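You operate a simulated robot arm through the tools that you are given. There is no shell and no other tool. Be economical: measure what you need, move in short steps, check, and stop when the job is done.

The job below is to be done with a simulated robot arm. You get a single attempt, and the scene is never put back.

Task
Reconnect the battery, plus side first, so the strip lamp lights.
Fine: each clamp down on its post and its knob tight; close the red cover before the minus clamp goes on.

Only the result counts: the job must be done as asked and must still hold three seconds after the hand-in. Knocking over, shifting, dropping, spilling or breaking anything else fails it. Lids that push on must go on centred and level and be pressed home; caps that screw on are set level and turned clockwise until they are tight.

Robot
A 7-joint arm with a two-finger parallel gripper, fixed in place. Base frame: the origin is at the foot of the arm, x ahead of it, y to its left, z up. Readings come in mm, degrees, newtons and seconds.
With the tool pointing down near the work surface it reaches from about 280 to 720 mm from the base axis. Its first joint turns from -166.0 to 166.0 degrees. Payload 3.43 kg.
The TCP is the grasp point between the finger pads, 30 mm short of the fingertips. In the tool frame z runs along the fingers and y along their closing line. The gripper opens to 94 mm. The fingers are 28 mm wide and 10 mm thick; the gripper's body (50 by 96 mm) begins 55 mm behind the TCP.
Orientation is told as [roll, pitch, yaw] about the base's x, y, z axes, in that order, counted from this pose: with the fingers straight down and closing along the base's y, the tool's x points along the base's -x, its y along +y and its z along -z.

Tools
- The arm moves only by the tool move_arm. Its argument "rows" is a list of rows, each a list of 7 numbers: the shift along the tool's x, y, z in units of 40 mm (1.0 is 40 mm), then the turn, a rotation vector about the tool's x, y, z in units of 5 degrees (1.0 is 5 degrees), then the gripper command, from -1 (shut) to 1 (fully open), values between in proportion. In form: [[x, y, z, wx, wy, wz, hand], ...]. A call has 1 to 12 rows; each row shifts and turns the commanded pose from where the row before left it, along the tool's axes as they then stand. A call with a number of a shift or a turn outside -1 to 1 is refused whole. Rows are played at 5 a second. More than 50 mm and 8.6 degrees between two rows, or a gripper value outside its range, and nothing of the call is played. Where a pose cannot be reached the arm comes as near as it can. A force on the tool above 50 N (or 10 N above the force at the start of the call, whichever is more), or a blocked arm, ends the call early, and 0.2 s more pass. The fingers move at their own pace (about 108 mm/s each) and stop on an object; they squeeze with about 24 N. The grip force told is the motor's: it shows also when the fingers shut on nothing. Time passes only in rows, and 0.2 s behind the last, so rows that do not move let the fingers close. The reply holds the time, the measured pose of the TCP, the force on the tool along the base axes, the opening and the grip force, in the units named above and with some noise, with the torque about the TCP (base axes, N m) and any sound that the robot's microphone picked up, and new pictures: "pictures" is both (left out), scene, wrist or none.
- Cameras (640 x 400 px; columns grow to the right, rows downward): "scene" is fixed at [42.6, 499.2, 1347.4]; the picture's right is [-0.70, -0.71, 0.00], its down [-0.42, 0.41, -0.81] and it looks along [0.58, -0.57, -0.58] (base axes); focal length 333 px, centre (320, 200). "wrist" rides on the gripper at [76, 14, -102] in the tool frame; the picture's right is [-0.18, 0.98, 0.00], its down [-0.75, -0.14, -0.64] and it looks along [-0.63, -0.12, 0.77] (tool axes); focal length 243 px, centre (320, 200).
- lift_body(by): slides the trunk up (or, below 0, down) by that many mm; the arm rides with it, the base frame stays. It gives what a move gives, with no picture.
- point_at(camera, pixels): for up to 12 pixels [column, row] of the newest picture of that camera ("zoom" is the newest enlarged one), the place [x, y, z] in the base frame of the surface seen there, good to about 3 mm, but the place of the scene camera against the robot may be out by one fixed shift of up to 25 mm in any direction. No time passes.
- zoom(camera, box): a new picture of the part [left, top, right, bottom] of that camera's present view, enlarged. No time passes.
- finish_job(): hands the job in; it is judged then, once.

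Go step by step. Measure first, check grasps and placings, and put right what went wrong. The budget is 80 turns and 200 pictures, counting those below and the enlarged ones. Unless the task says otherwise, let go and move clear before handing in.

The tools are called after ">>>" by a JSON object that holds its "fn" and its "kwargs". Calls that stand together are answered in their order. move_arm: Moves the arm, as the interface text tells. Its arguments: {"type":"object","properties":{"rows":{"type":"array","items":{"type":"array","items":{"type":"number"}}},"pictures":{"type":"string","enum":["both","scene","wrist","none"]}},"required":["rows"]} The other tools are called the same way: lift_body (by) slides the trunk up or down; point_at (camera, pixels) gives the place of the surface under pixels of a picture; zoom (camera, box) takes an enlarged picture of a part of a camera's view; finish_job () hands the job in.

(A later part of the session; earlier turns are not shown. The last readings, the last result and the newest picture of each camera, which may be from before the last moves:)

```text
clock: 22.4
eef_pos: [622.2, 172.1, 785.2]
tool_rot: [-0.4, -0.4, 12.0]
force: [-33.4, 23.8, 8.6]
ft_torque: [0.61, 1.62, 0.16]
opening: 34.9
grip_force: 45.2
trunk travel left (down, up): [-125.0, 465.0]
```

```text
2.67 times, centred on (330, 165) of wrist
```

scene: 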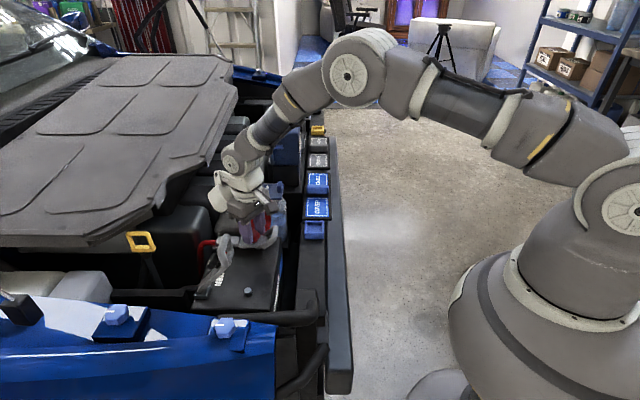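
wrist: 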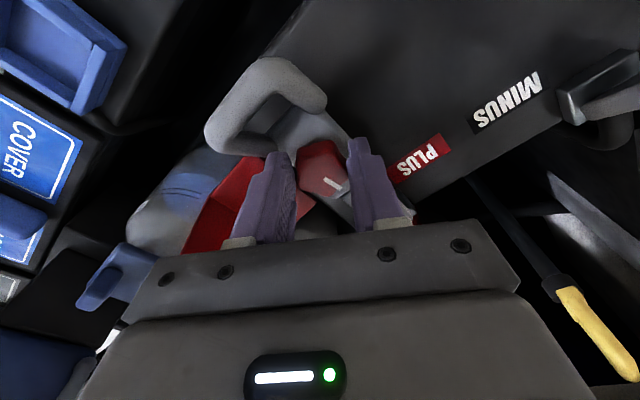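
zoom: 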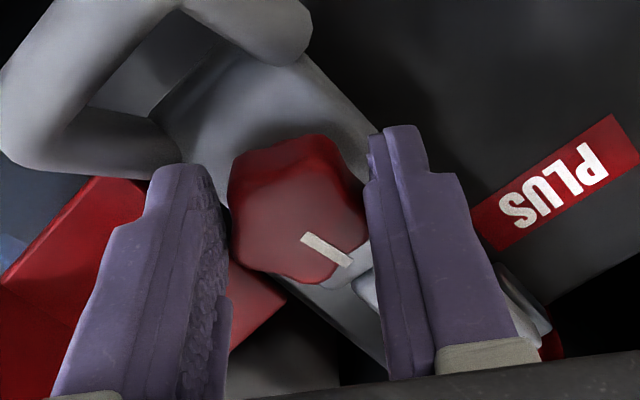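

The knob has turned 72° with the hand; a side force of about 40 N built up, probably a finger against the loop's rail or off-centre. I let go, rise and check.

>>> {"fn": "move_arm", "kwargs": {"rows": [[0, 0, 0, 0, 0, 0, 0.28], [0, 0, 0, 0, 0, 0, 0.28], [0, 0, -0.6, 0, 0, 0, 0.28], [0, 0, -0.6, 0, 0, 0, 0.28], [0, 0, 0, 0, 0, 0, 0.28]]}}

>>> {"fn": "zoom", "kwargs": {"camera": "wrist", "box": [240, 70, 420, 220]}}

```text
clock: 23.6
eef_pos: [624.8, 169.4, 831.8]
tool_rot: [-0.3, -0.6, 12.0]
force: [0.6, -0.5, -0.9]
ft_torque: [0.01, -0.02, -0.01]
opening: 60.2
grip_force: 0.0
trunk travel left (down, up): [-125.0, 465.0]
```

scene: 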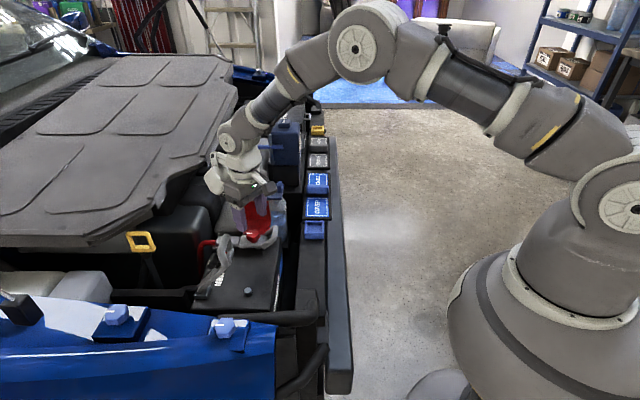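
wrist: 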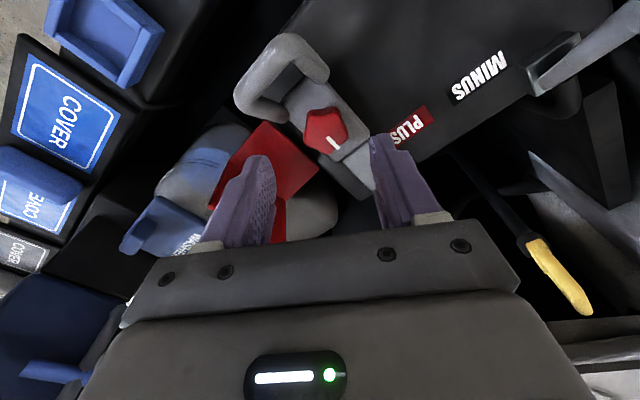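

```text
2.67 times, centred on (330, 145) of wrist
```

zoom: 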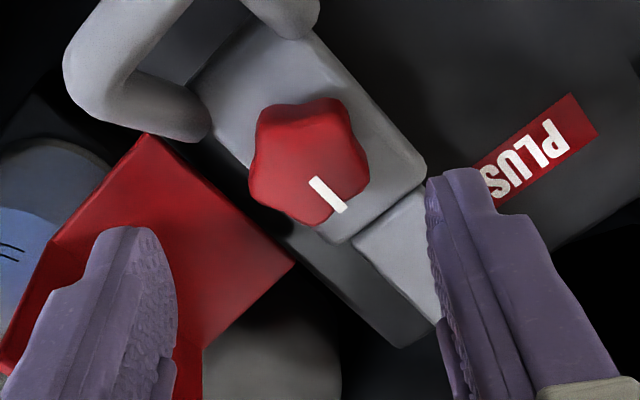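

>>> {"fn": "point_at", "kwargs": {"camera": "zoom", "pixels": [[305, 150], [275, 120], [350, 160], [320, 210], [400, 180]]}}

>>> {"fn": "move_arm", "kwargs": {"rows": [[0.05, 0.04, 0, 0, 0, -1, 0.28], [0, 0, 0, 0, 0, -1, 0.28], [0, 0, 0, 0, 0, -1, 0.28], [0, 0, 0, 0, 0, -1, 0.28], [0, 0, 0, 0, 0, -1, 0.28], [0, 0, 0, 0, 0, -1, 0.28], [0, 0, 0, 0, 0, -1, 0.28], [0, 0, 0, 0, 0, -1, 0.28], [0, 0, 0, 0, 0, -1, 0.28], [0, 0, 0, 0, 0, -1, 0.28], [0, 0, 0, 0, 0, -1, 0.28], [0, 0, 0, 0, 0, -1, 0.28]], "pictures": "none"}}

>>> {"fn": "move_arm", "kwargs": {"rows": [[0, 0, 0, 0, 0, -1, 0.28], [0, 0, 0, 0, 0, -1, 0.28], [0, 0, 0, 0, 0, -0.4, 0.28], [0, 0, 0.57, 0, 0, 0, 0.28], [0, 0, 0.57, 0, 0, 0, 0.28], [0, 0, 0, 0, 0, 0, -1], [0, 0, 0, 0, 0, 0, -1], [0, 0, 0, 0, 0, 0, -1]], "pictures": "wrist"}}

```text
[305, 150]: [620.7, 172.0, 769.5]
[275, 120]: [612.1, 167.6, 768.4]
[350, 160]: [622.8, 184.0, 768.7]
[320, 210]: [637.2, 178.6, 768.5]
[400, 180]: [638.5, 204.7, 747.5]
```

```text
clock: 26.2
eef_pos: [623.0, 169.7, 832.2]
tool_rot: [-0.6, 0.1, 72.1]
force: [0.5, -0.4, -0.1]
ft_torque: [0.02, 0.01, 0.01]
opening: 60.2
grip_force: 0.1
trunk travel left (down, up): [-125.0, 465.0]
```

```text
clock: 28.0
eef_pos: [625.9, 169.5, 788.4]
tool_rot: [-0.9, 0.1, 84.1]
force: [21.2, 4.4, 14.6]
ft_torque: [0.43, -0.89, 0.0]
opening: 34.9
grip_force: 45.1
trunk travel left (down, up): [-125.0, 465.0]
```

wrist: 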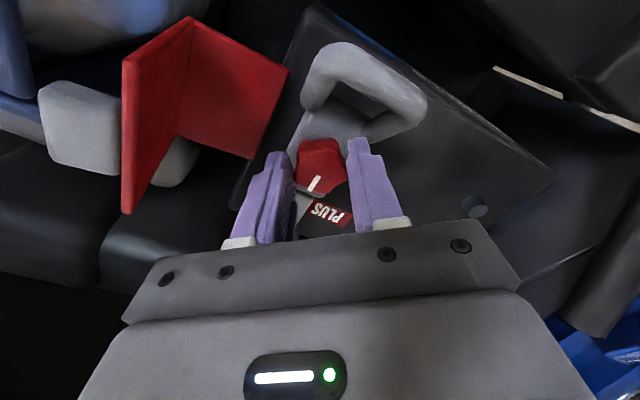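

The readings fit a knob axis about 4–5 mm further along +y than my grip (near (624.5,174)). I open, shift, and regrip before turning.

>>> {"fn": "move_arm", "kwargs": {"rows": [[0, 0, 0, 0, 0, 0, 0.1], [0, 0, 0, 0, 0, 0, 0.1], [-0.11, -0.04, 0, 0, 0, 0, 0.1], [0, 0, 0, 0, 0, 0, -1], [0, 0, 0, 0, 0, 0, -1], [0, 0, 0, 0, 0, 0, -1]], "pictures": "wrist"}}

>>> {"fn": "zoom", "kwargs": {"camera": "wrist", "box": [240, 90, 420, 240]}}

```text
clock: 29.4
eef_pos: [625.8, 172.4, 784.3]
tool_rot: [-0.6, 0.3, 84.0]
force: [12.2, -5.2, -4.3]
ft_torque: [-0.59, -0.27, 0.0]
opening: 34.9
grip_force: 44.9
trunk travel left (down, up): [-125.0, 465.0]
```

wrist: 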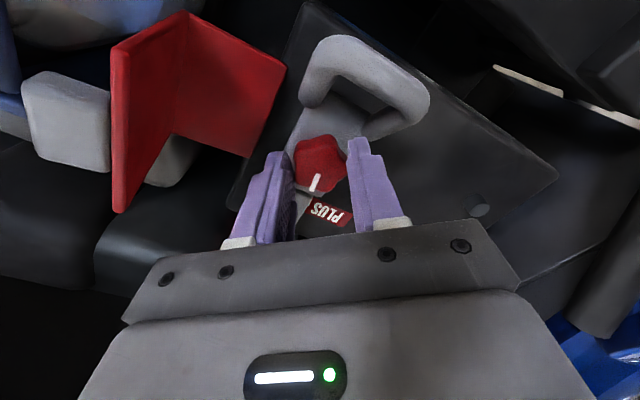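

```text
2.67 times, centred on (330, 165) of wrist
```

zoom: 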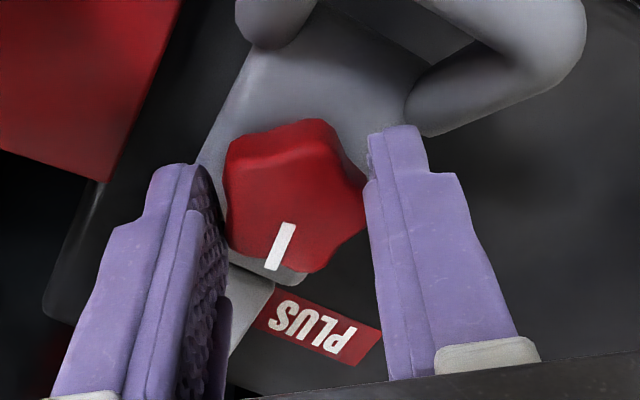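

>>> {"fn": "move_arm", "kwargs": {"rows": [[0, -0.04, 0, 0, 0, 1, -1], [0, 0, 0, 0, 0, 1, -1], [0, 0, 0, 0, 0, 1, -1], [0, 0, 0, 0, 0, 1, -1], [0, 0, 0, 0, 0, 1, -1], [0, 0, 0, 0, 0, 1, -1], [0, 0, 0, 0, 0, 1, -1], [0, 0, 0, 0, 0, 1, -1]], "pictures": "none"}}

>>> {"fn": "move_arm", "kwargs": {"rows": [[0, 0, 0, 0, 0, 1, -1], [0, 0, 0, 0, 0, 1, -1], [0, 0, 0, 0, 0, 1, -1], [0, 0, 0, 0, 0, 1, -1], [0, 0, 0, 0, 0, 1, -1], [0, 0, 0, 0, 0, 1, -1]], "pictures": "wrist"}}

>>> {"fn": "zoom", "kwargs": {"camera": "wrist", "box": [240, 90, 420, 240]}}

```text
clock: 31.2
eef_pos: [626.2, 175.3, 785.9]
tool_rot: [-0.7, -0.3, 44.0]
force: [0.2, 1.0, -0.7]
ft_torque: [0.03, -0.12, 0.73]
opening: 35.0
grip_force: 45.7
trunk travel left (down, up): [-125.0, 465.0]
```

```text
clock: 32.6
eef_pos: [626.6, 173.6, 786.8]
tool_rot: [-0.5, -0.7, 14.0]
force: [1.9, -0.7, -1.5]
ft_torque: [-0.07, -0.08, 0.73]
opening: 35.0
grip_force: 45.2
trunk travel left (down, up): [-125.0, 465.0]
```

wrist: 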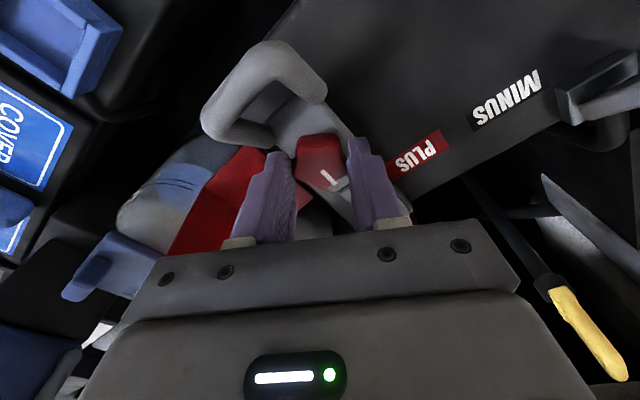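

```text
2.67 times, centred on (330, 165) of wrist
```

zoom: 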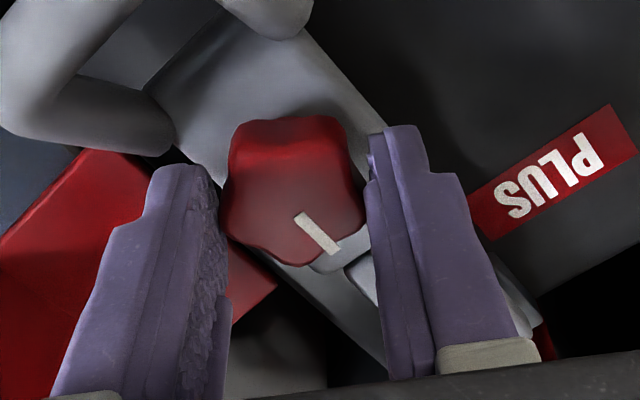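

Torque held at a steady 0.73 N·m while the mark moved relative to the fingers, so the knob has stopped turning and the pads slipped. I let go and look at the mark.

>>> {"fn": "move_arm", "kwargs": {"rows": [[0, 0, 0, 0, 0, 0, 0.28], [0, 0, 0, 0, 0, 0, 0.28], [0, 0, -0.6, 0, 0, 0, 0.28], [0, 0, -0.6, 0, 0, 0, 0.28], [0, 0, -0.3, 0, 0, 0, 0.28], [0, 0, 0, 0, 0, 0, 0.28]], "pictures": "both"}}

>>> {"fn": "zoom", "kwargs": {"camera": "wrist", "box": [240, 50, 420, 200]}}

>>> {"fn": "zoom", "kwargs": {"camera": "scene", "box": [200, 190, 300, 290]}}

```text
clock: 34.0
eef_pos: [624.6, 175.5, 846.9]
tool_rot: [-0.5, -0.6, 14.1]
force: [0.3, -0.2, -0.3]
ft_torque: [-0.01, 0.01, -0.02]
opening: 60.1
grip_force: 0.1
trunk travel left (down, up): [-125.0, 465.0]
```

scene: 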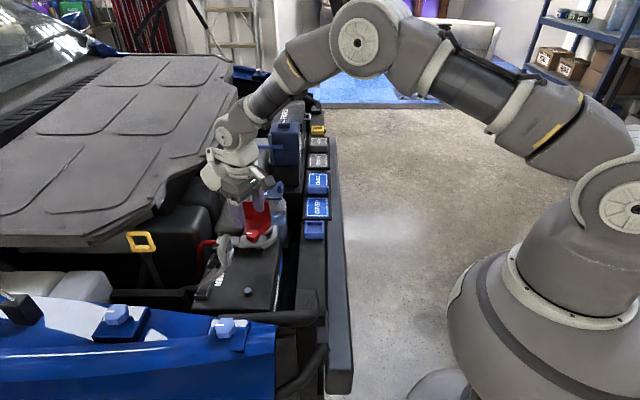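
wrist: 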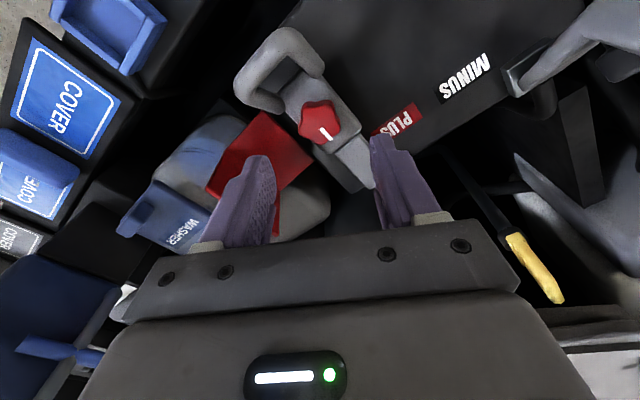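

```text
2.67 times, centred on (330, 125) of wrist
```

zoom: 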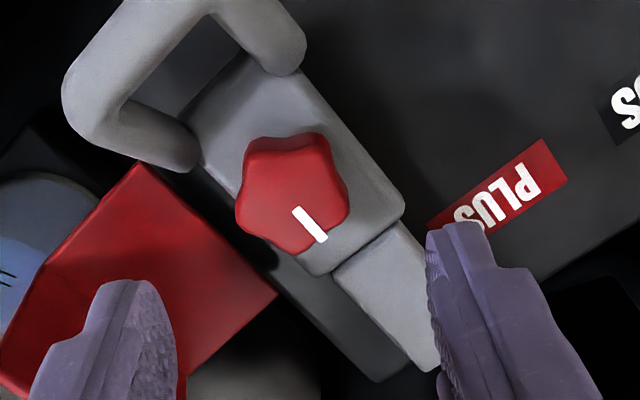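

```text
4.00 times, centred on (250, 240) of scene
```

zoom: 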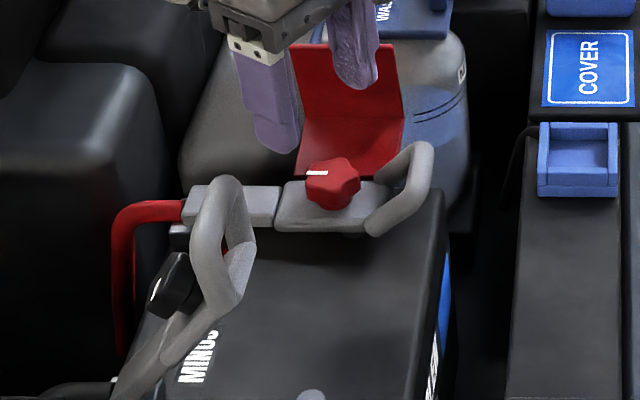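

The mark now points along the clamp arm toward the hinge: a full quarter turn and at the stop, so the plus knob is tight. Next is the red cover, so I measure its wall, tab and what stands behind it.

>>> {"fn": "zoom", "kwargs": {"camera": "scene", "box": [220, 160, 310, 250]}}

>>> {"fn": "point_at", "kwargs": {"camera": "wrist", "pixels": [[228, 135], [285, 135], [235, 125], [220, 165], [255, 150], [265, 118], [305, 150], [180, 225], [150, 205], [300, 200], [230, 120], [275, 215]]}}

```text
4.44 times, centred on (265, 205) of scene
```

zoom: 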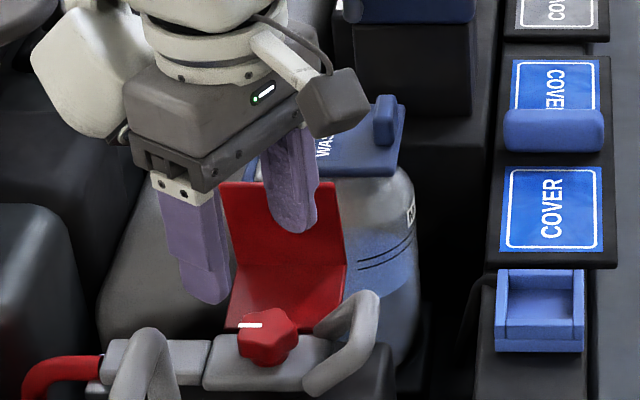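

```text
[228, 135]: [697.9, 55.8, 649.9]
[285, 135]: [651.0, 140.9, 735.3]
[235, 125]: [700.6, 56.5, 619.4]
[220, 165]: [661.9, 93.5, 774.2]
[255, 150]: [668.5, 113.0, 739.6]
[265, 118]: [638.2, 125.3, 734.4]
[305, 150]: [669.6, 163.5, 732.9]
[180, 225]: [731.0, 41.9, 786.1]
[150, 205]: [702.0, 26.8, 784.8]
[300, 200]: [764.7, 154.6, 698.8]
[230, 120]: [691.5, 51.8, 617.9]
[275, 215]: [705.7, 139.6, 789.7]
```

>>> {"fn": "move_arm", "kwargs": {"rows": [[0, 0, -0.25, 0, 0, -1, 0.28], [0, 0, -0.25, 0, 0, -1, 0.28], [0, 0, -0.25, 0, 0, -1, 0.28], [0, 0, -0.25, 0, 0, -1, 0.28], [0, 0, -0.25, 0, 0, -1, 0.28], [0, 0, -0.25, 0, 0, -1, 0.28], [0, 0, -0.25, 0, 0, -1, 0.28], [0.26, -0.95, 0, 0, 0, 0, -1], [0.26, -0.95, 0, 0, 0, 0, -1], [0, 0, 0, 0, 0, 0, -1]]}}

>>> {"fn": "zoom", "kwargs": {"camera": "wrist", "box": [230, 70, 430, 230]}}

```text
clock: 36.2
eef_pos: [670.5, 109.9, 917.9]
tool_rot: [-0.7, -0.2, 49.0]
force: [-0.4, 0.2, 0.6]
ft_torque: [0.01, 0.01, -0.04]
opening: 0.0
grip_force: 24.2
trunk travel left (down, up): [-125.0, 465.0]
```

scene: 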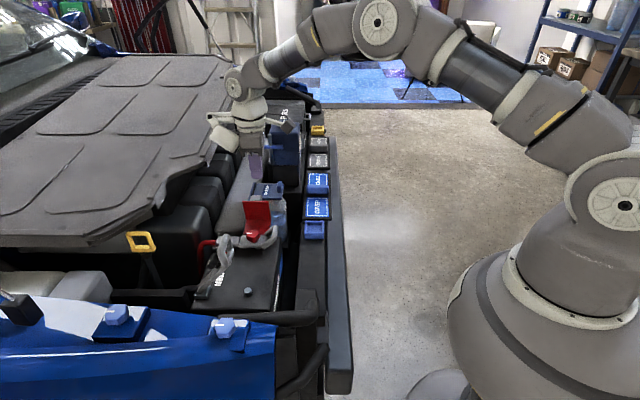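
wrist: 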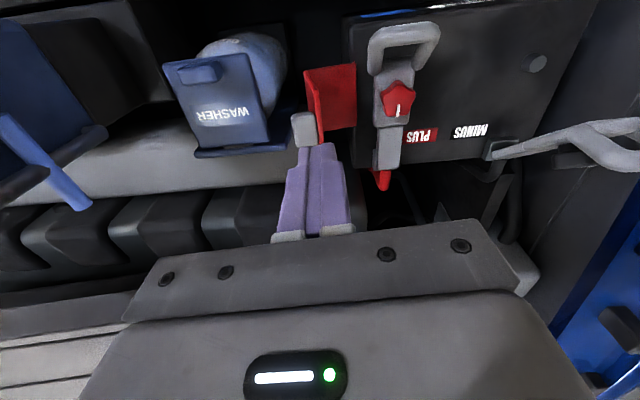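

```text
2.50 times, centred on (330, 150) of wrist
```

zoom: 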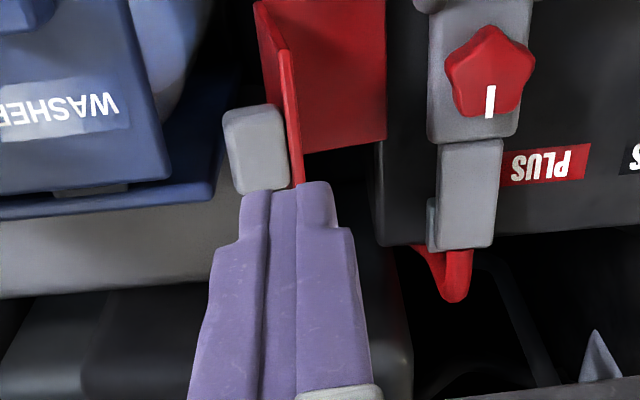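

>>> {"fn": "point_at", "kwargs": {"camera": "zoom", "pixels": [[245, 120], [275, 125], [232, 150], [270, 180], [245, 185], [265, 10], [285, 60], [295, 160], [385, 100], [170, 170], [140, 60], [210, 180]]}}

```text
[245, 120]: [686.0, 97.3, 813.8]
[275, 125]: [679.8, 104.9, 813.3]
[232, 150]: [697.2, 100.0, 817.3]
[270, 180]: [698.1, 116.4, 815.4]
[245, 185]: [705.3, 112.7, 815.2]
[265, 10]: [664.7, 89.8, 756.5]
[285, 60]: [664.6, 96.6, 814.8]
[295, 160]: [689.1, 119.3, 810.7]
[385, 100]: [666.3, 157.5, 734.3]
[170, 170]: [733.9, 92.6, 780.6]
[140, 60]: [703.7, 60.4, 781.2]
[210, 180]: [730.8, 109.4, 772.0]
```

The tab sits on the wall's outer side at about (692,107), top z 814; the washer lid beyond is lower (z≈781). I straddle wall and tab with open fingers, tips staying at z≈798.

>>> {"fn": "move_arm", "kwargs": {"rows": [[-0.28, -0.43, 0, 0, 0, 0, 0.06], [0, 0, 0.5, 0, 0, 0, 0.06], [0, 0, 0.6, 0, 0, 0, 0.06], [0, 0, 0.6, 0, 0, 0, 0.06], [0, 0, 0.53, 0, 0, 0, 0.06], [0, 0, 0, 0, 0, 0, 0.06]], "pictures": "both"}}

>>> {"fn": "zoom", "kwargs": {"camera": "wrist", "box": [230, 90, 430, 250]}}

```text
clock: 37.6
eef_pos: [689.9, 106.4, 827.8]
tool_rot: [-0.8, -0.3, 49.1]
force: [0.3, -0.2, 0.1]
ft_torque: [0.04, -0.01, -0.01]
opening: 49.8
grip_force: 0.1
trunk travel left (down, up): [-125.0, 465.0]
```

scene: 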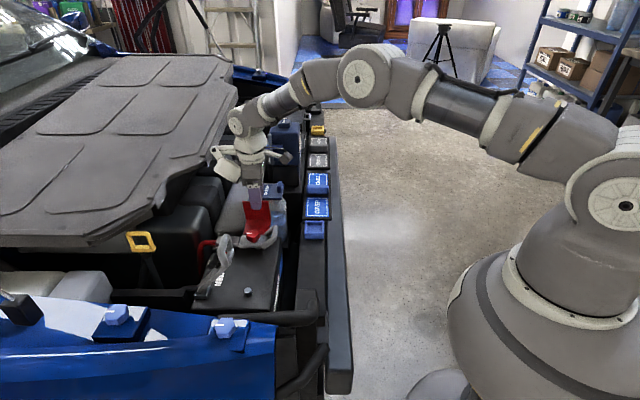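
wrist: 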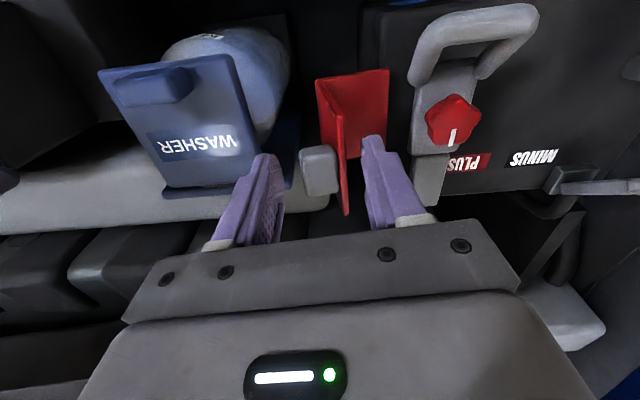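

```text
2.50 times, centred on (330, 170) of wrist
```

zoom: 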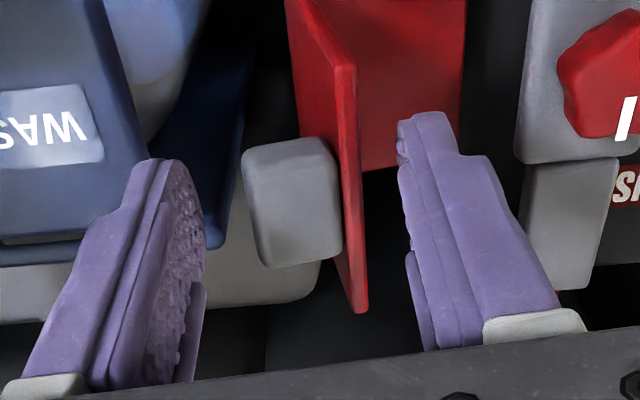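

>>> {"fn": "move_arm", "kwargs": {"rows": [[0, 0.3, 0, 0, 0, 0, 0.06], [0, 0.25, -0.05, 0, 0, 0, 0.06], [0, 0.25, -0.1, 0, 0, 0, 0.06], [0, 0.25, -0.1, 0, 0, 0, 0.06], [0, 0.25, -0.08, 0, 0, 0, 0.06], [0, 0, 0, 0, 0, 0, 0.06]], "pictures": "both"}}

>>> {"fn": "zoom", "kwargs": {"camera": "wrist", "box": [230, 90, 430, 250]}}

```text
clock: 39.0
eef_pos: [650.2, 142.1, 840.7]
tool_rot: [-0.7, -0.3, 49.1]
force: [0.2, 0.4, 0.2]
ft_torque: [0.03, 0.0, -0.01]
opening: 49.6
grip_force: 0.1
trunk travel left (down, up): [-125.0, 465.0]
```

scene: 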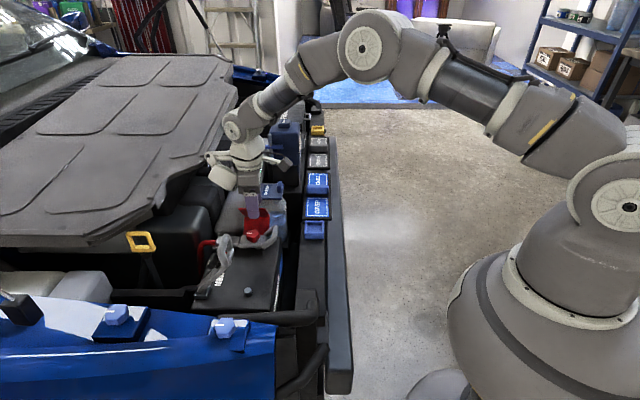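
wrist: 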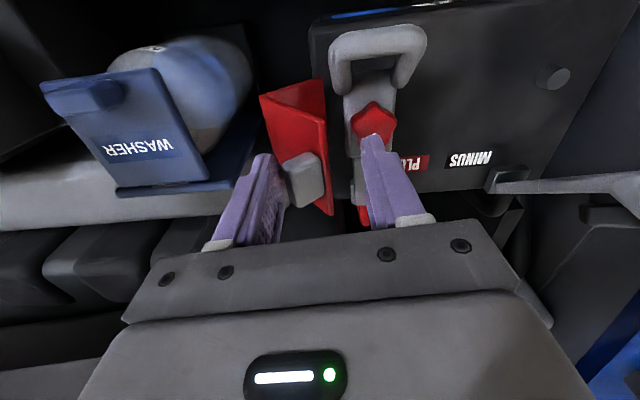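

```text
2.50 times, centred on (330, 170) of wrist
```

zoom: 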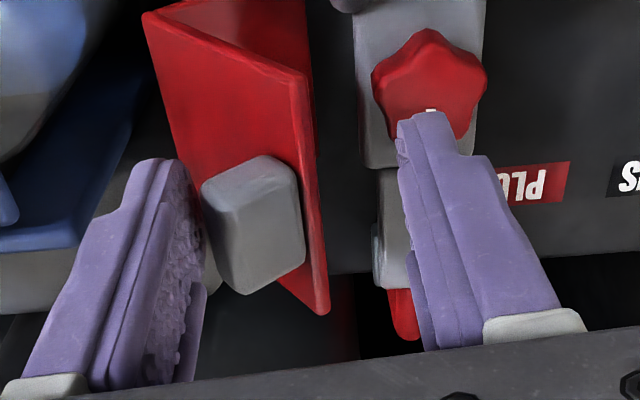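

>>> {"fn": "move_arm", "kwargs": {"rows": [[0, 0.25, 0, 0, 0, 0, 0.06], [0, 0.25, 0, 0, 0, 0, 0.06], [0, 0.25, 0, 0, 0, 0, 0.06], [0, 0.25, 0, 0, 0, 0, 0.06], [0, 0, 0, 0, 0, 0, 0.06]], "pictures": "both"}}

>>> {"fn": "zoom", "kwargs": {"camera": "wrist", "box": [230, 90, 430, 250]}}

```text
clock: 40.2
eef_pos: [619.7, 166.6, 840.8]
tool_rot: [-0.7, -0.2, 48.9]
force: [0.1, 0.9, -0.5]
ft_torque: [-0.01, 0.0, 0.02]
opening: 49.9
grip_force: 0.1
trunk travel left (down, up): [-125.0, 465.0]
```

scene: 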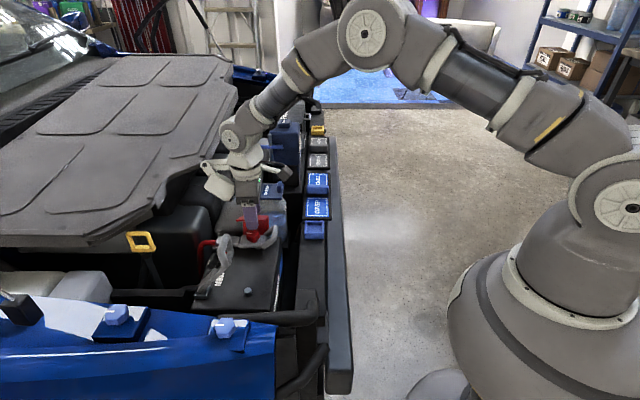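
wrist: 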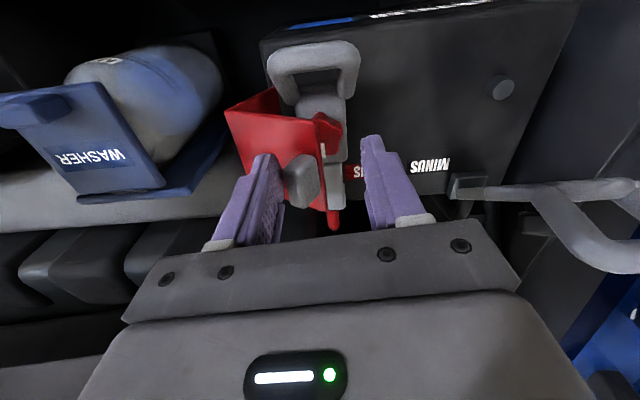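

```text
2.50 times, centred on (330, 170) of wrist
```

zoom: 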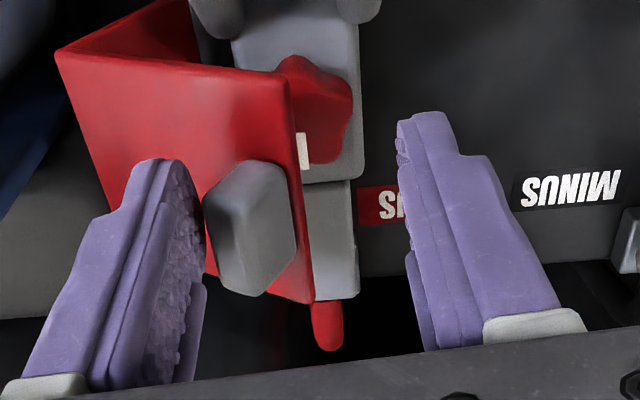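

>>> {"fn": "move_arm", "kwargs": {"rows": [[0, 0.25, 0.05, 0, 0, 0, 0.06], [0, 0.25, 0.1, 0, 0, 0, 0.06], [0, 0.2, 0.1, 0, 0, 0, 0.06], [0, 0, 0, 0, 0, 0, 0.06]], "pictures": "both"}}

>>> {"fn": "zoom", "kwargs": {"camera": "wrist", "box": [230, 90, 430, 250]}}

```text
clock: 41.2
eef_pos: [599.7, 185.6, 830.1]
tool_rot: [-0.7, -0.2, 49.0]
force: [-0.4, -0.6, 0.1]
ft_torque: [0.01, 0.01, 0.01]
opening: 49.7
grip_force: 0.0
trunk travel left (down, up): [-125.0, 465.0]
```

scene: 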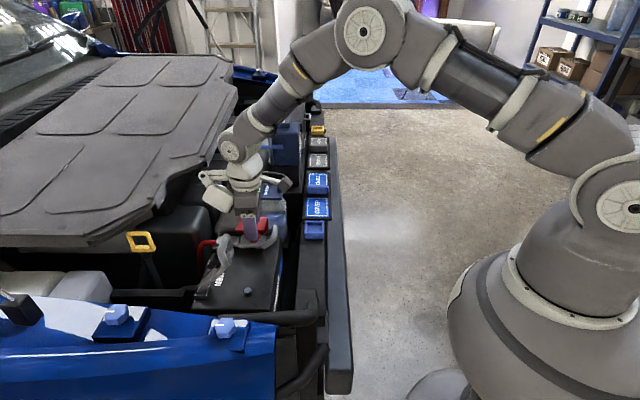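
wrist: 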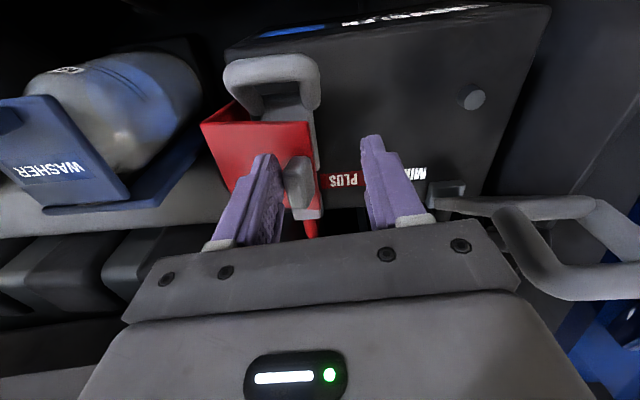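

```text
2.50 times, centred on (330, 170) of wrist
```

zoom: 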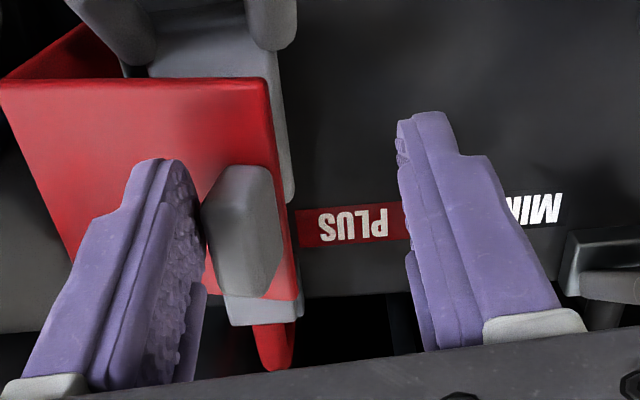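

The cover is about 70° over. I rise, shut the fingers and press it down from above.

>>> {"fn": "move_arm", "kwargs": {"rows": [[0, 0.05, -0.5, 0, 0, 0, 0.06], [0, 0, -0.6, 0, 0, 0, 0.06], [0, -0.15, 0, 0, 0, 0, -1], [0, -0.15, 0, 0, 0, 0, -1], [0, 0, 0.4, 0, 0, 0, -1], [0, 0, 0.4, 0, 0, 0, -1], [0, 0, 0.2, 0, 0, 0, -1], [0, 0, 0.2, 0, 0, 0, -1], [0, 0, 0.2, 0, 0, 0, -1], [0, 0, 0.1, 0, 0, 0, -1]], "pictures": "both"}}

>>> {"fn": "zoom", "kwargs": {"camera": "wrist", "box": [230, 90, 430, 250]}}

```text
clock: 43.0
eef_pos: [606.5, 182.4, 833.7]
tool_rot: [-0.4, -0.6, 49.1]
force: [-0.9, 7.3, 9.1]
ft_torque: [0.26, 0.06, -0.1]
opening: 0.0
grip_force: 23.8
trunk travel left (down, up): [-125.0, 465.0]
stopped in row 8: the force on the tool passed its limit at 58 N (the readings are from after the stop); the commanded pose is now the measured one
```

scene: 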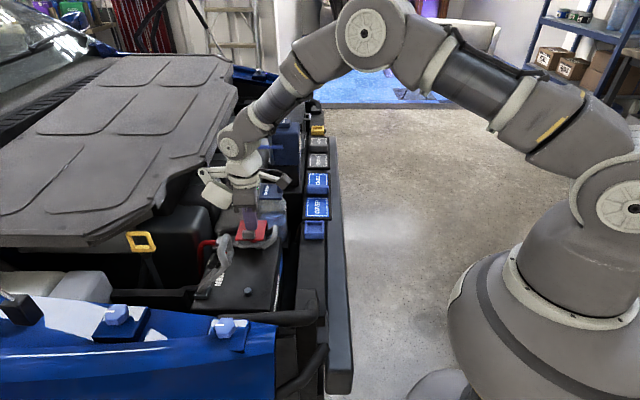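
wrist: 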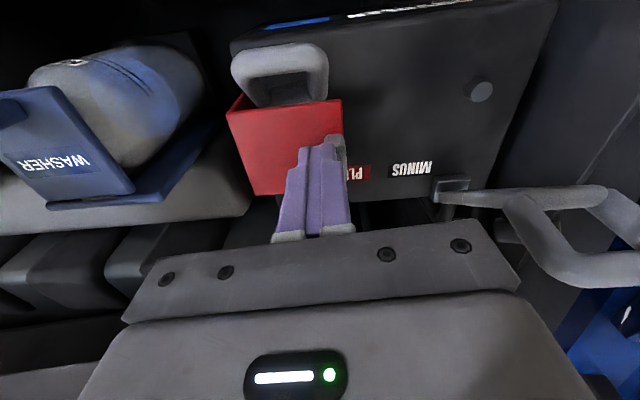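

```text
2.50 times, centred on (330, 170) of wrist
```

zoom: 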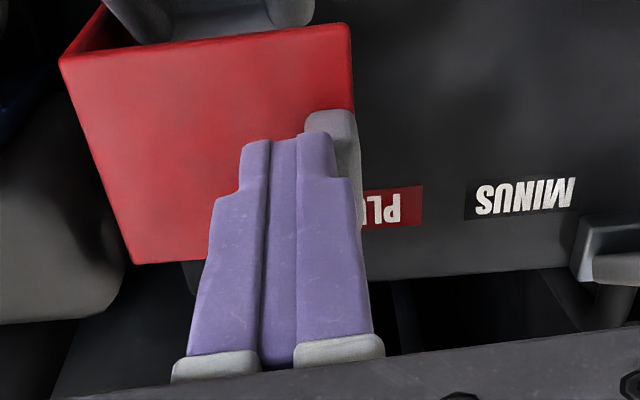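

>>> {"fn": "point_at", "kwargs": {"camera": "zoom", "pixels": [[90, 80], [150, 230], [200, 100], [300, 60], [335, 50], [325, 120], [350, 150], [120, 120], [230, 130], [190, 250]]}}

>>> {"fn": "zoom", "kwargs": {"camera": "scene", "box": [200, 190, 300, 290]}}

```text
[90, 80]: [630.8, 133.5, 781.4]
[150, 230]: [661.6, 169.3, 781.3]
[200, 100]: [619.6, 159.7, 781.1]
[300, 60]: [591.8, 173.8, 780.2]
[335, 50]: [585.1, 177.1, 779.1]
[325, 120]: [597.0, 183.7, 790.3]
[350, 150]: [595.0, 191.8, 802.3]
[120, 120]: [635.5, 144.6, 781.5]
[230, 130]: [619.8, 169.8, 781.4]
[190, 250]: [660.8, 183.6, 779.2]
```

```text
4.00 times, centred on (250, 240) of scene
```

zoom: 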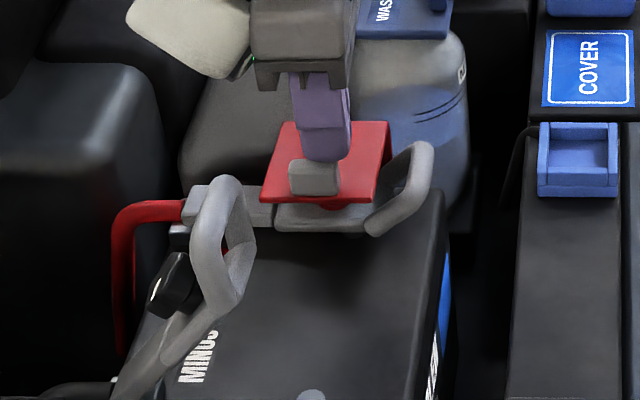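

The roof sits level at z≈780 over the plus clamp, so the cover is closed. I rise and go behind the minus loop (bar near (529,296,880)), this time with fingers spread so they can't enter its hole.

>>> {"fn": "move_arm", "kwargs": {"rows": [[0, 0, -0.79, 0, 0, 0, -1], [0, 0, -0.79, 0, 0, 0, -1], [0, 0, -0.79, 0, 0, 0, -1], [0, 0, -0.79, 0, 0, 0, -0.23], [-0.39, 0.84, 0, 0, 0, 0, -0.23], [-0.39, 0.84, 0, 0, 0, 0, -0.23], [-0.39, 0.84, 0, 0, 0, 0, -0.23], [-0.39, 0.84, 0, 0, 0, 0, -0.23], [0, 0, 0, 0, 0, 0, -0.23]], "pictures": "both"}}

>>> {"fn": "zoom", "kwargs": {"camera": "wrist", "box": [230, 50, 430, 210]}}

```text
clock: 45.0
eef_pos: [542.2, 319.8, 958.0]
tool_rot: [-0.3, -0.5, 49.1]
force: [-0.5, 0.0, -0.5]
ft_torque: [-0.04, 0.01, -0.01]
opening: 36.2
grip_force: 0.0
trunk travel left (down, up): [-125.0, 465.0]
```

scene: 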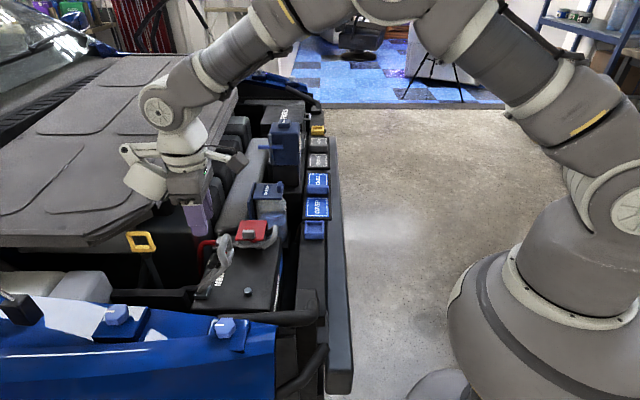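
wrist: 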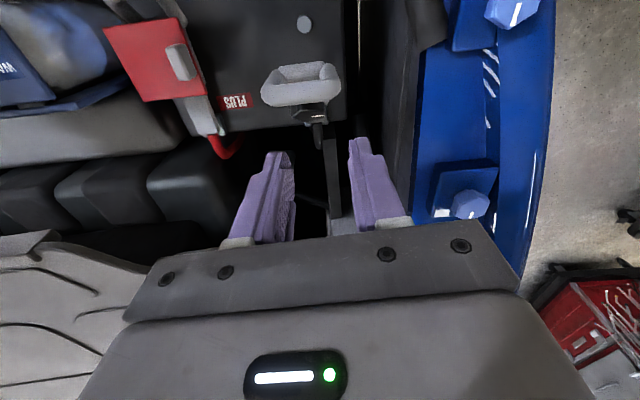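

```text
2.50 times, centred on (330, 130) of wrist
```

zoom: 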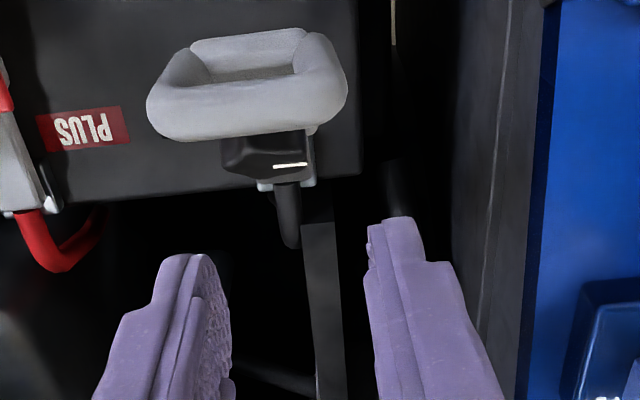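

>>> {"fn": "point_at", "kwargs": {"camera": "zoom", "pixels": [[165, 110], [250, 110], [330, 90], [200, 120], [300, 115], [250, 40], [270, 155], [290, 175], [300, 190]]}}

>>> {"fn": "point_at", "kwargs": {"camera": "wrist", "pixels": [[305, 22], [60, 240], [130, 270], [390, 130], [460, 190]]}}

```text
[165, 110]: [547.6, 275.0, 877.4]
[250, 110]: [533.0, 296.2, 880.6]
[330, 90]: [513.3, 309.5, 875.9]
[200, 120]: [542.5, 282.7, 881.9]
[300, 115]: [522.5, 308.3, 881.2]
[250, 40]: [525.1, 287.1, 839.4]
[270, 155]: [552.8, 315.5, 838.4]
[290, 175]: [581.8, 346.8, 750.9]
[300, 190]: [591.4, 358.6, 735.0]
```

```text
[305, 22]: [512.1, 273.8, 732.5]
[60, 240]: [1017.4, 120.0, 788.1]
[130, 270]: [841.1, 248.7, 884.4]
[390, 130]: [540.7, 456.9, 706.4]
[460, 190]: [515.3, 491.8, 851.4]
```

>>> {"fn": "move_arm", "kwargs": {"rows": [[0, -0.2, 0.5, 0, 0, 0, -0.23], [0, 0, 0.55, 0, 0, 0, -0.23], [0, 0, 0.52, 0, 0, 0, -0.23], [0.2, 0, 0.05, 0, 0, 0, -0.23], [0.3, 0, 0.13, 0, 0, 0, -0.23], [0.3, 0, 0.18, 0, 0, 0, -0.23], [0, 0, 0, 0, 0, 0, -0.23]], "pictures": "both"}}

>>> {"fn": "zoom", "kwargs": {"camera": "wrist", "box": [230, 70, 430, 230]}}

```text
clock: 46.6
eef_pos: [529.1, 287.9, 879.0]
tool_rot: [-0.2, -0.4, 49.1]
force: [-0.3, -0.5, 0.4]
ft_torque: [-0.01, 0.01, -0.01]
opening: 36.2
grip_force: 0.0
trunk travel left (down, up): [-125.0, 465.0]
```

scene: 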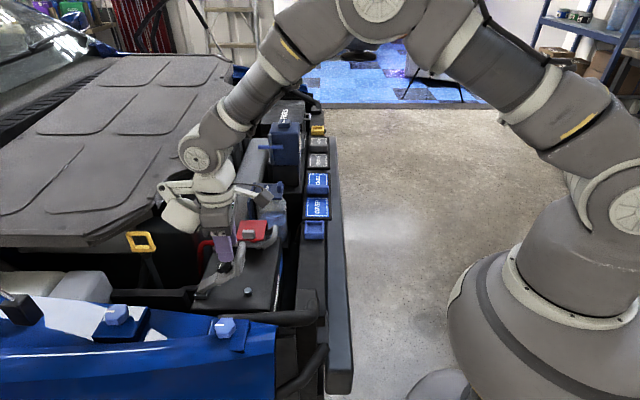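
wrist: 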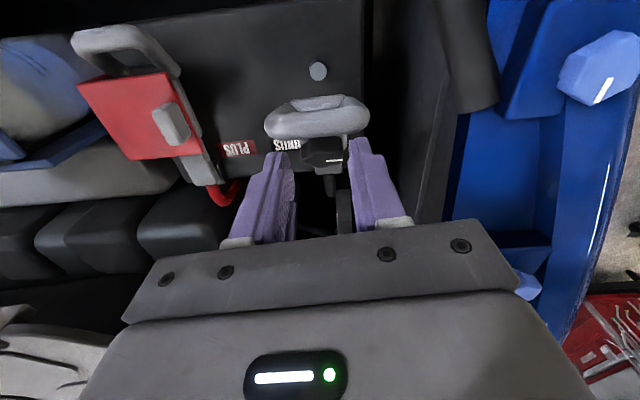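

```text
2.50 times, centred on (330, 150) of wrist
```

zoom: 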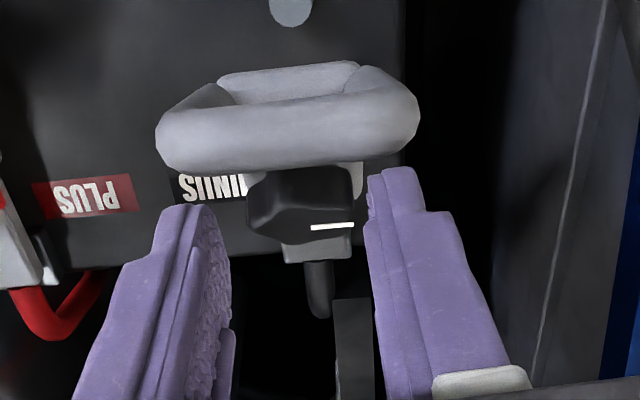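

>>> {"fn": "point_at", "kwargs": {"camera": "zoom", "pixels": [[175, 140], [290, 130], [400, 110], [290, 75], [300, 200], [195, 215], [395, 175]]}}

```text
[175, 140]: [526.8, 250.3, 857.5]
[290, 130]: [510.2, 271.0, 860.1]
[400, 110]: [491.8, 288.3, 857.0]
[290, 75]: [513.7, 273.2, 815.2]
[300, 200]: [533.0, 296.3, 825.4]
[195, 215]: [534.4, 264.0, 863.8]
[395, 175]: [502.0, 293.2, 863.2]
```

The loop follows (bar now (509,270,859)). I keep pushing along the arc.

>>> {"fn": "move_arm", "kwargs": {"rows": [[0.26, 0, 0.25, 0, 0, 0, -0.23], [0.26, 0, 0.28, 0, 0, 0, -0.23], [0.22, 0, 0.28, 0, 0, 0, -0.23], [0.18, 0, 0.28, 0, 0, 0, -0.23], [0, 0, 0, 0, 0, 0, -0.23]], "pictures": "both"}}

>>> {"fn": "zoom", "kwargs": {"camera": "wrist", "box": [230, 70, 430, 230]}}

```text
clock: 47.8
eef_pos: [505.7, 261.1, 836.0]
tool_rot: [-0.3, -0.5, 49.1]
force: [-0.3, 0.4, 0.0]
ft_torque: [0.03, 0.0, -0.03]
opening: 36.1
grip_force: 0.1
trunk travel left (down, up): [-125.0, 465.0]
```

scene: 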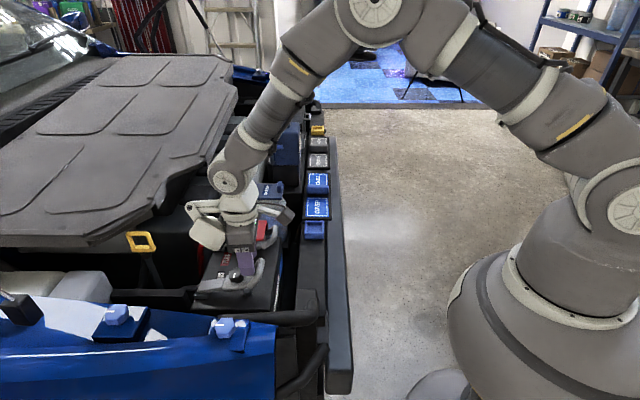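
wrist: 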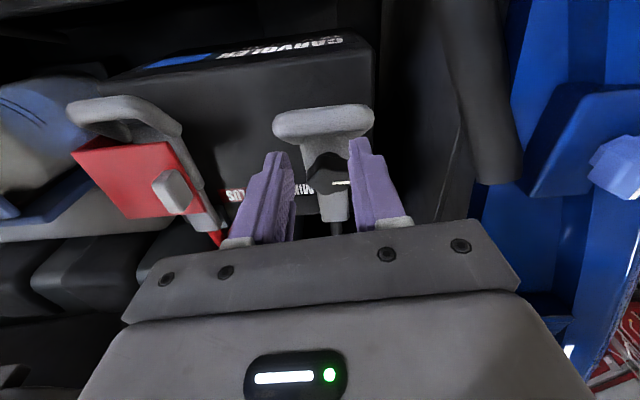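

```text
2.50 times, centred on (330, 150) of wrist
```

zoom: 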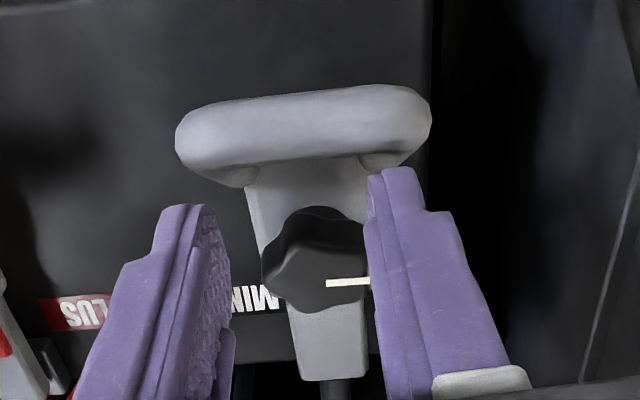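

>>> {"fn": "point_at", "kwargs": {"camera": "zoom", "pixels": [[190, 140], [300, 120], [420, 115], [300, 150], [310, 240], [320, 270], [330, 340]]}}

```text
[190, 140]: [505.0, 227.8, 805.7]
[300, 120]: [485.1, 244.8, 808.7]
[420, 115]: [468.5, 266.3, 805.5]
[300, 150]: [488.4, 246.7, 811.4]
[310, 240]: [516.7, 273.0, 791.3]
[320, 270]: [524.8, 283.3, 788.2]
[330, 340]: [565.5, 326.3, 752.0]
```

>>> {"fn": "move_arm", "kwargs": {"rows": [[0, 0.06, -0.5, 0, 0, 0, -0.23], [0.35, 0.06, 0, 0, 0, 0, -0.23], [0.35, 0, 0, 0, 0, 0, -0.23], [0, 0, 0.42, 0, 0, 0, -0.23], [0.1, 0, 0.25, 0, 0, 0, -0.23], [0.08, 0, 0.25, 0, 0, 0, -0.23], [0.06, 0, 0.2, 0, 0, 0, -0.23], [0.03, 0, 0.15, 0, 0, 0, -0.23], [0, 0, 0.12, 0, 0, 0, -0.23], [0, 0, 0.12, 0, 0, 0, -0.23]], "pictures": "both"}}

>>> {"fn": "zoom", "kwargs": {"camera": "wrist", "box": [230, 70, 430, 230]}}

```text
clock: 49.8
eef_pos: [479.0, 234.6, 806.6]
tool_rot: [-0.5, -0.9, 49.2]
force: [-10.8, -8.9, 35.0]
ft_torque: [0.3, 0.71, 0.41]
opening: 37.3
grip_force: 0.7
trunk travel left (down, up): [-125.0, 465.0]
stopped in row 10: the force on the tool passed its limit at 56 N (the readings are from after the stop); the commanded pose is now the measured one
```

scene: 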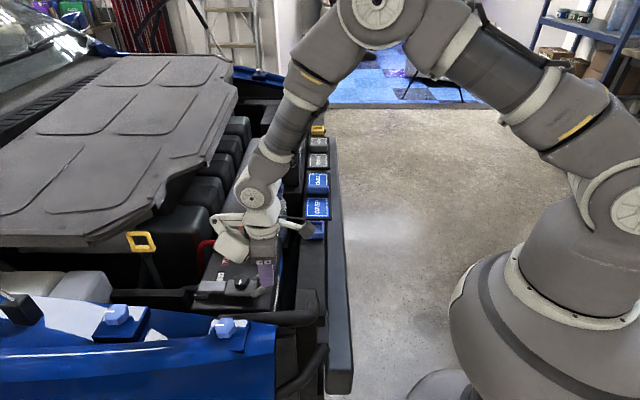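
wrist: 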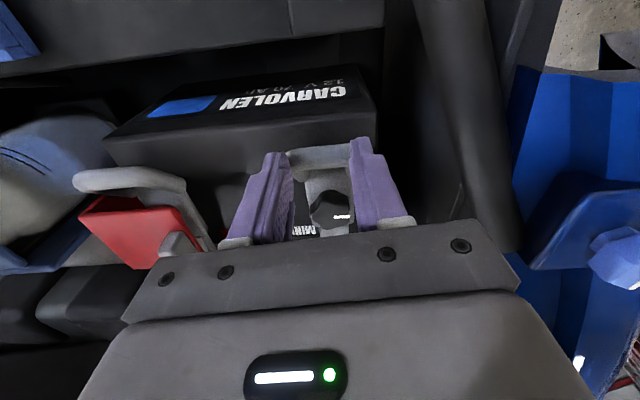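

```text
2.50 times, centred on (330, 150) of wrist
```

zoom: 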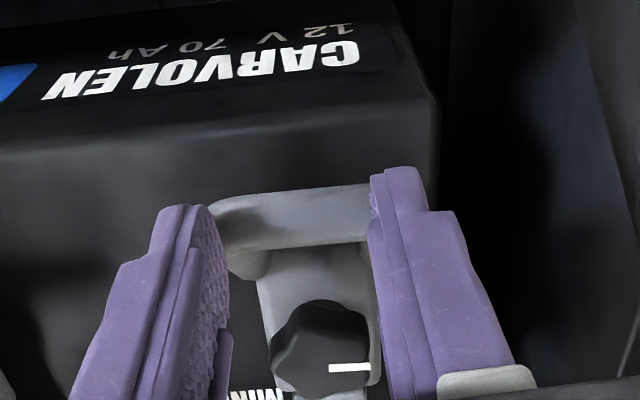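

The minus clamp is pressed down to the same height as plus. I rise over its knob and measure.

>>> {"fn": "move_arm", "kwargs": {"rows": [[0, 0, -0.7, 0, 0, 0, -0.23], [0, 0, -0.7, 0, 0, 0, 0.28], [-0.76, 0, 0, 0, 0, 0, 0.28], [-0.76, 0, 0, 0, 0, 0, 0.28], [0, 0, 0, 0, 0, 0, 0.28]], "pictures": "both"}}

>>> {"fn": "zoom", "kwargs": {"camera": "wrist", "box": [250, 90, 390, 210]}}

>>> {"fn": "zoom", "kwargs": {"camera": "scene", "box": [180, 200, 300, 320]}}

```text
clock: 51.0
eef_pos: [519.1, 282.5, 859.3]
tool_rot: [-0.5, -0.7, 49.1]
force: [-0.1, -0.7, 0.2]
ft_torque: [0.0, -0.02, -0.01]
opening: 60.5
grip_force: 0.0
trunk travel left (down, up): [-125.0, 465.0]
```

scene: 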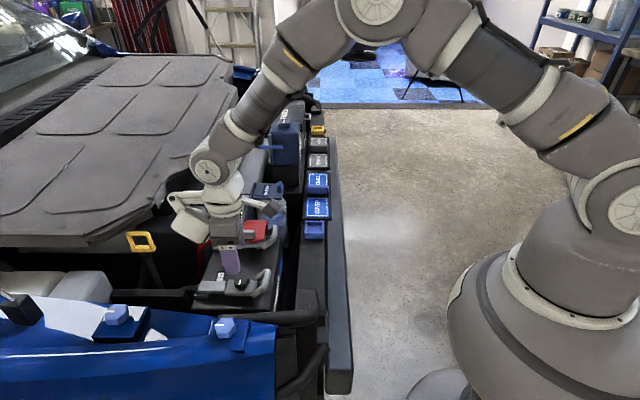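
wrist: 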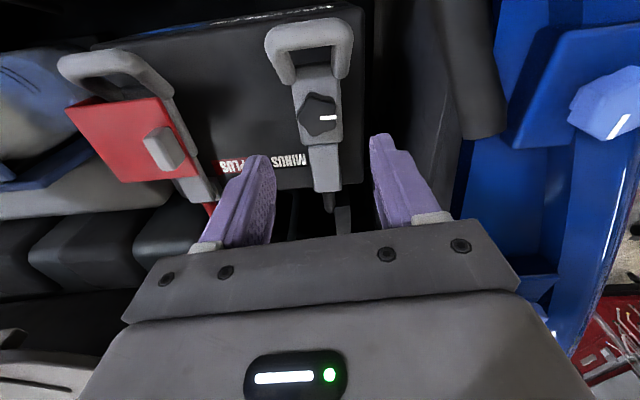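

```text
3.33 times, centred on (320, 150) of wrist
```

zoom: 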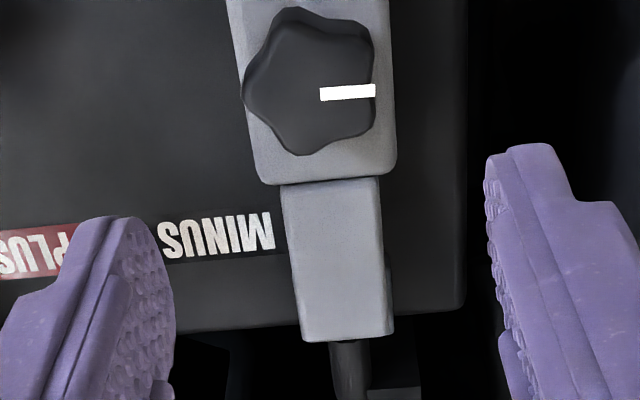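

```text
3.33 times, centred on (240, 260) of scene
```

zoom: 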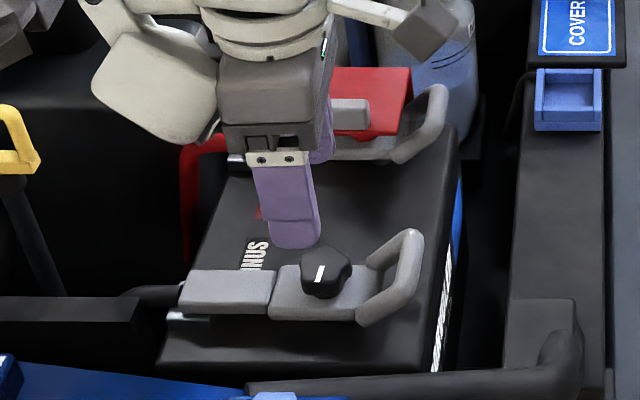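

>>> {"fn": "point_at", "kwargs": {"camera": "zoom", "pixels": [[312, 90], [252, 95], [365, 85], [310, 145], [315, 35], [330, 120]]}}

```text
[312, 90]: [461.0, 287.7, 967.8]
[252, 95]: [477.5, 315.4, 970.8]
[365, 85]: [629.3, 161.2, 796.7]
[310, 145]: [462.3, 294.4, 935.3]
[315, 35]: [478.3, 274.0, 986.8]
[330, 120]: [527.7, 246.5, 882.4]
```

>>> {"fn": "point_at", "kwargs": {"camera": "wrist", "pixels": [[317.6, 117], [300, 118.5], [333, 115.5], [317, 132], [318.5, 101]]}}

```text
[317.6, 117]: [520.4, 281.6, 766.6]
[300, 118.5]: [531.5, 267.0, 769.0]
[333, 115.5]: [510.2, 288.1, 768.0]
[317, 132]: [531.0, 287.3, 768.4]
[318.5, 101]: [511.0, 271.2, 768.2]
```

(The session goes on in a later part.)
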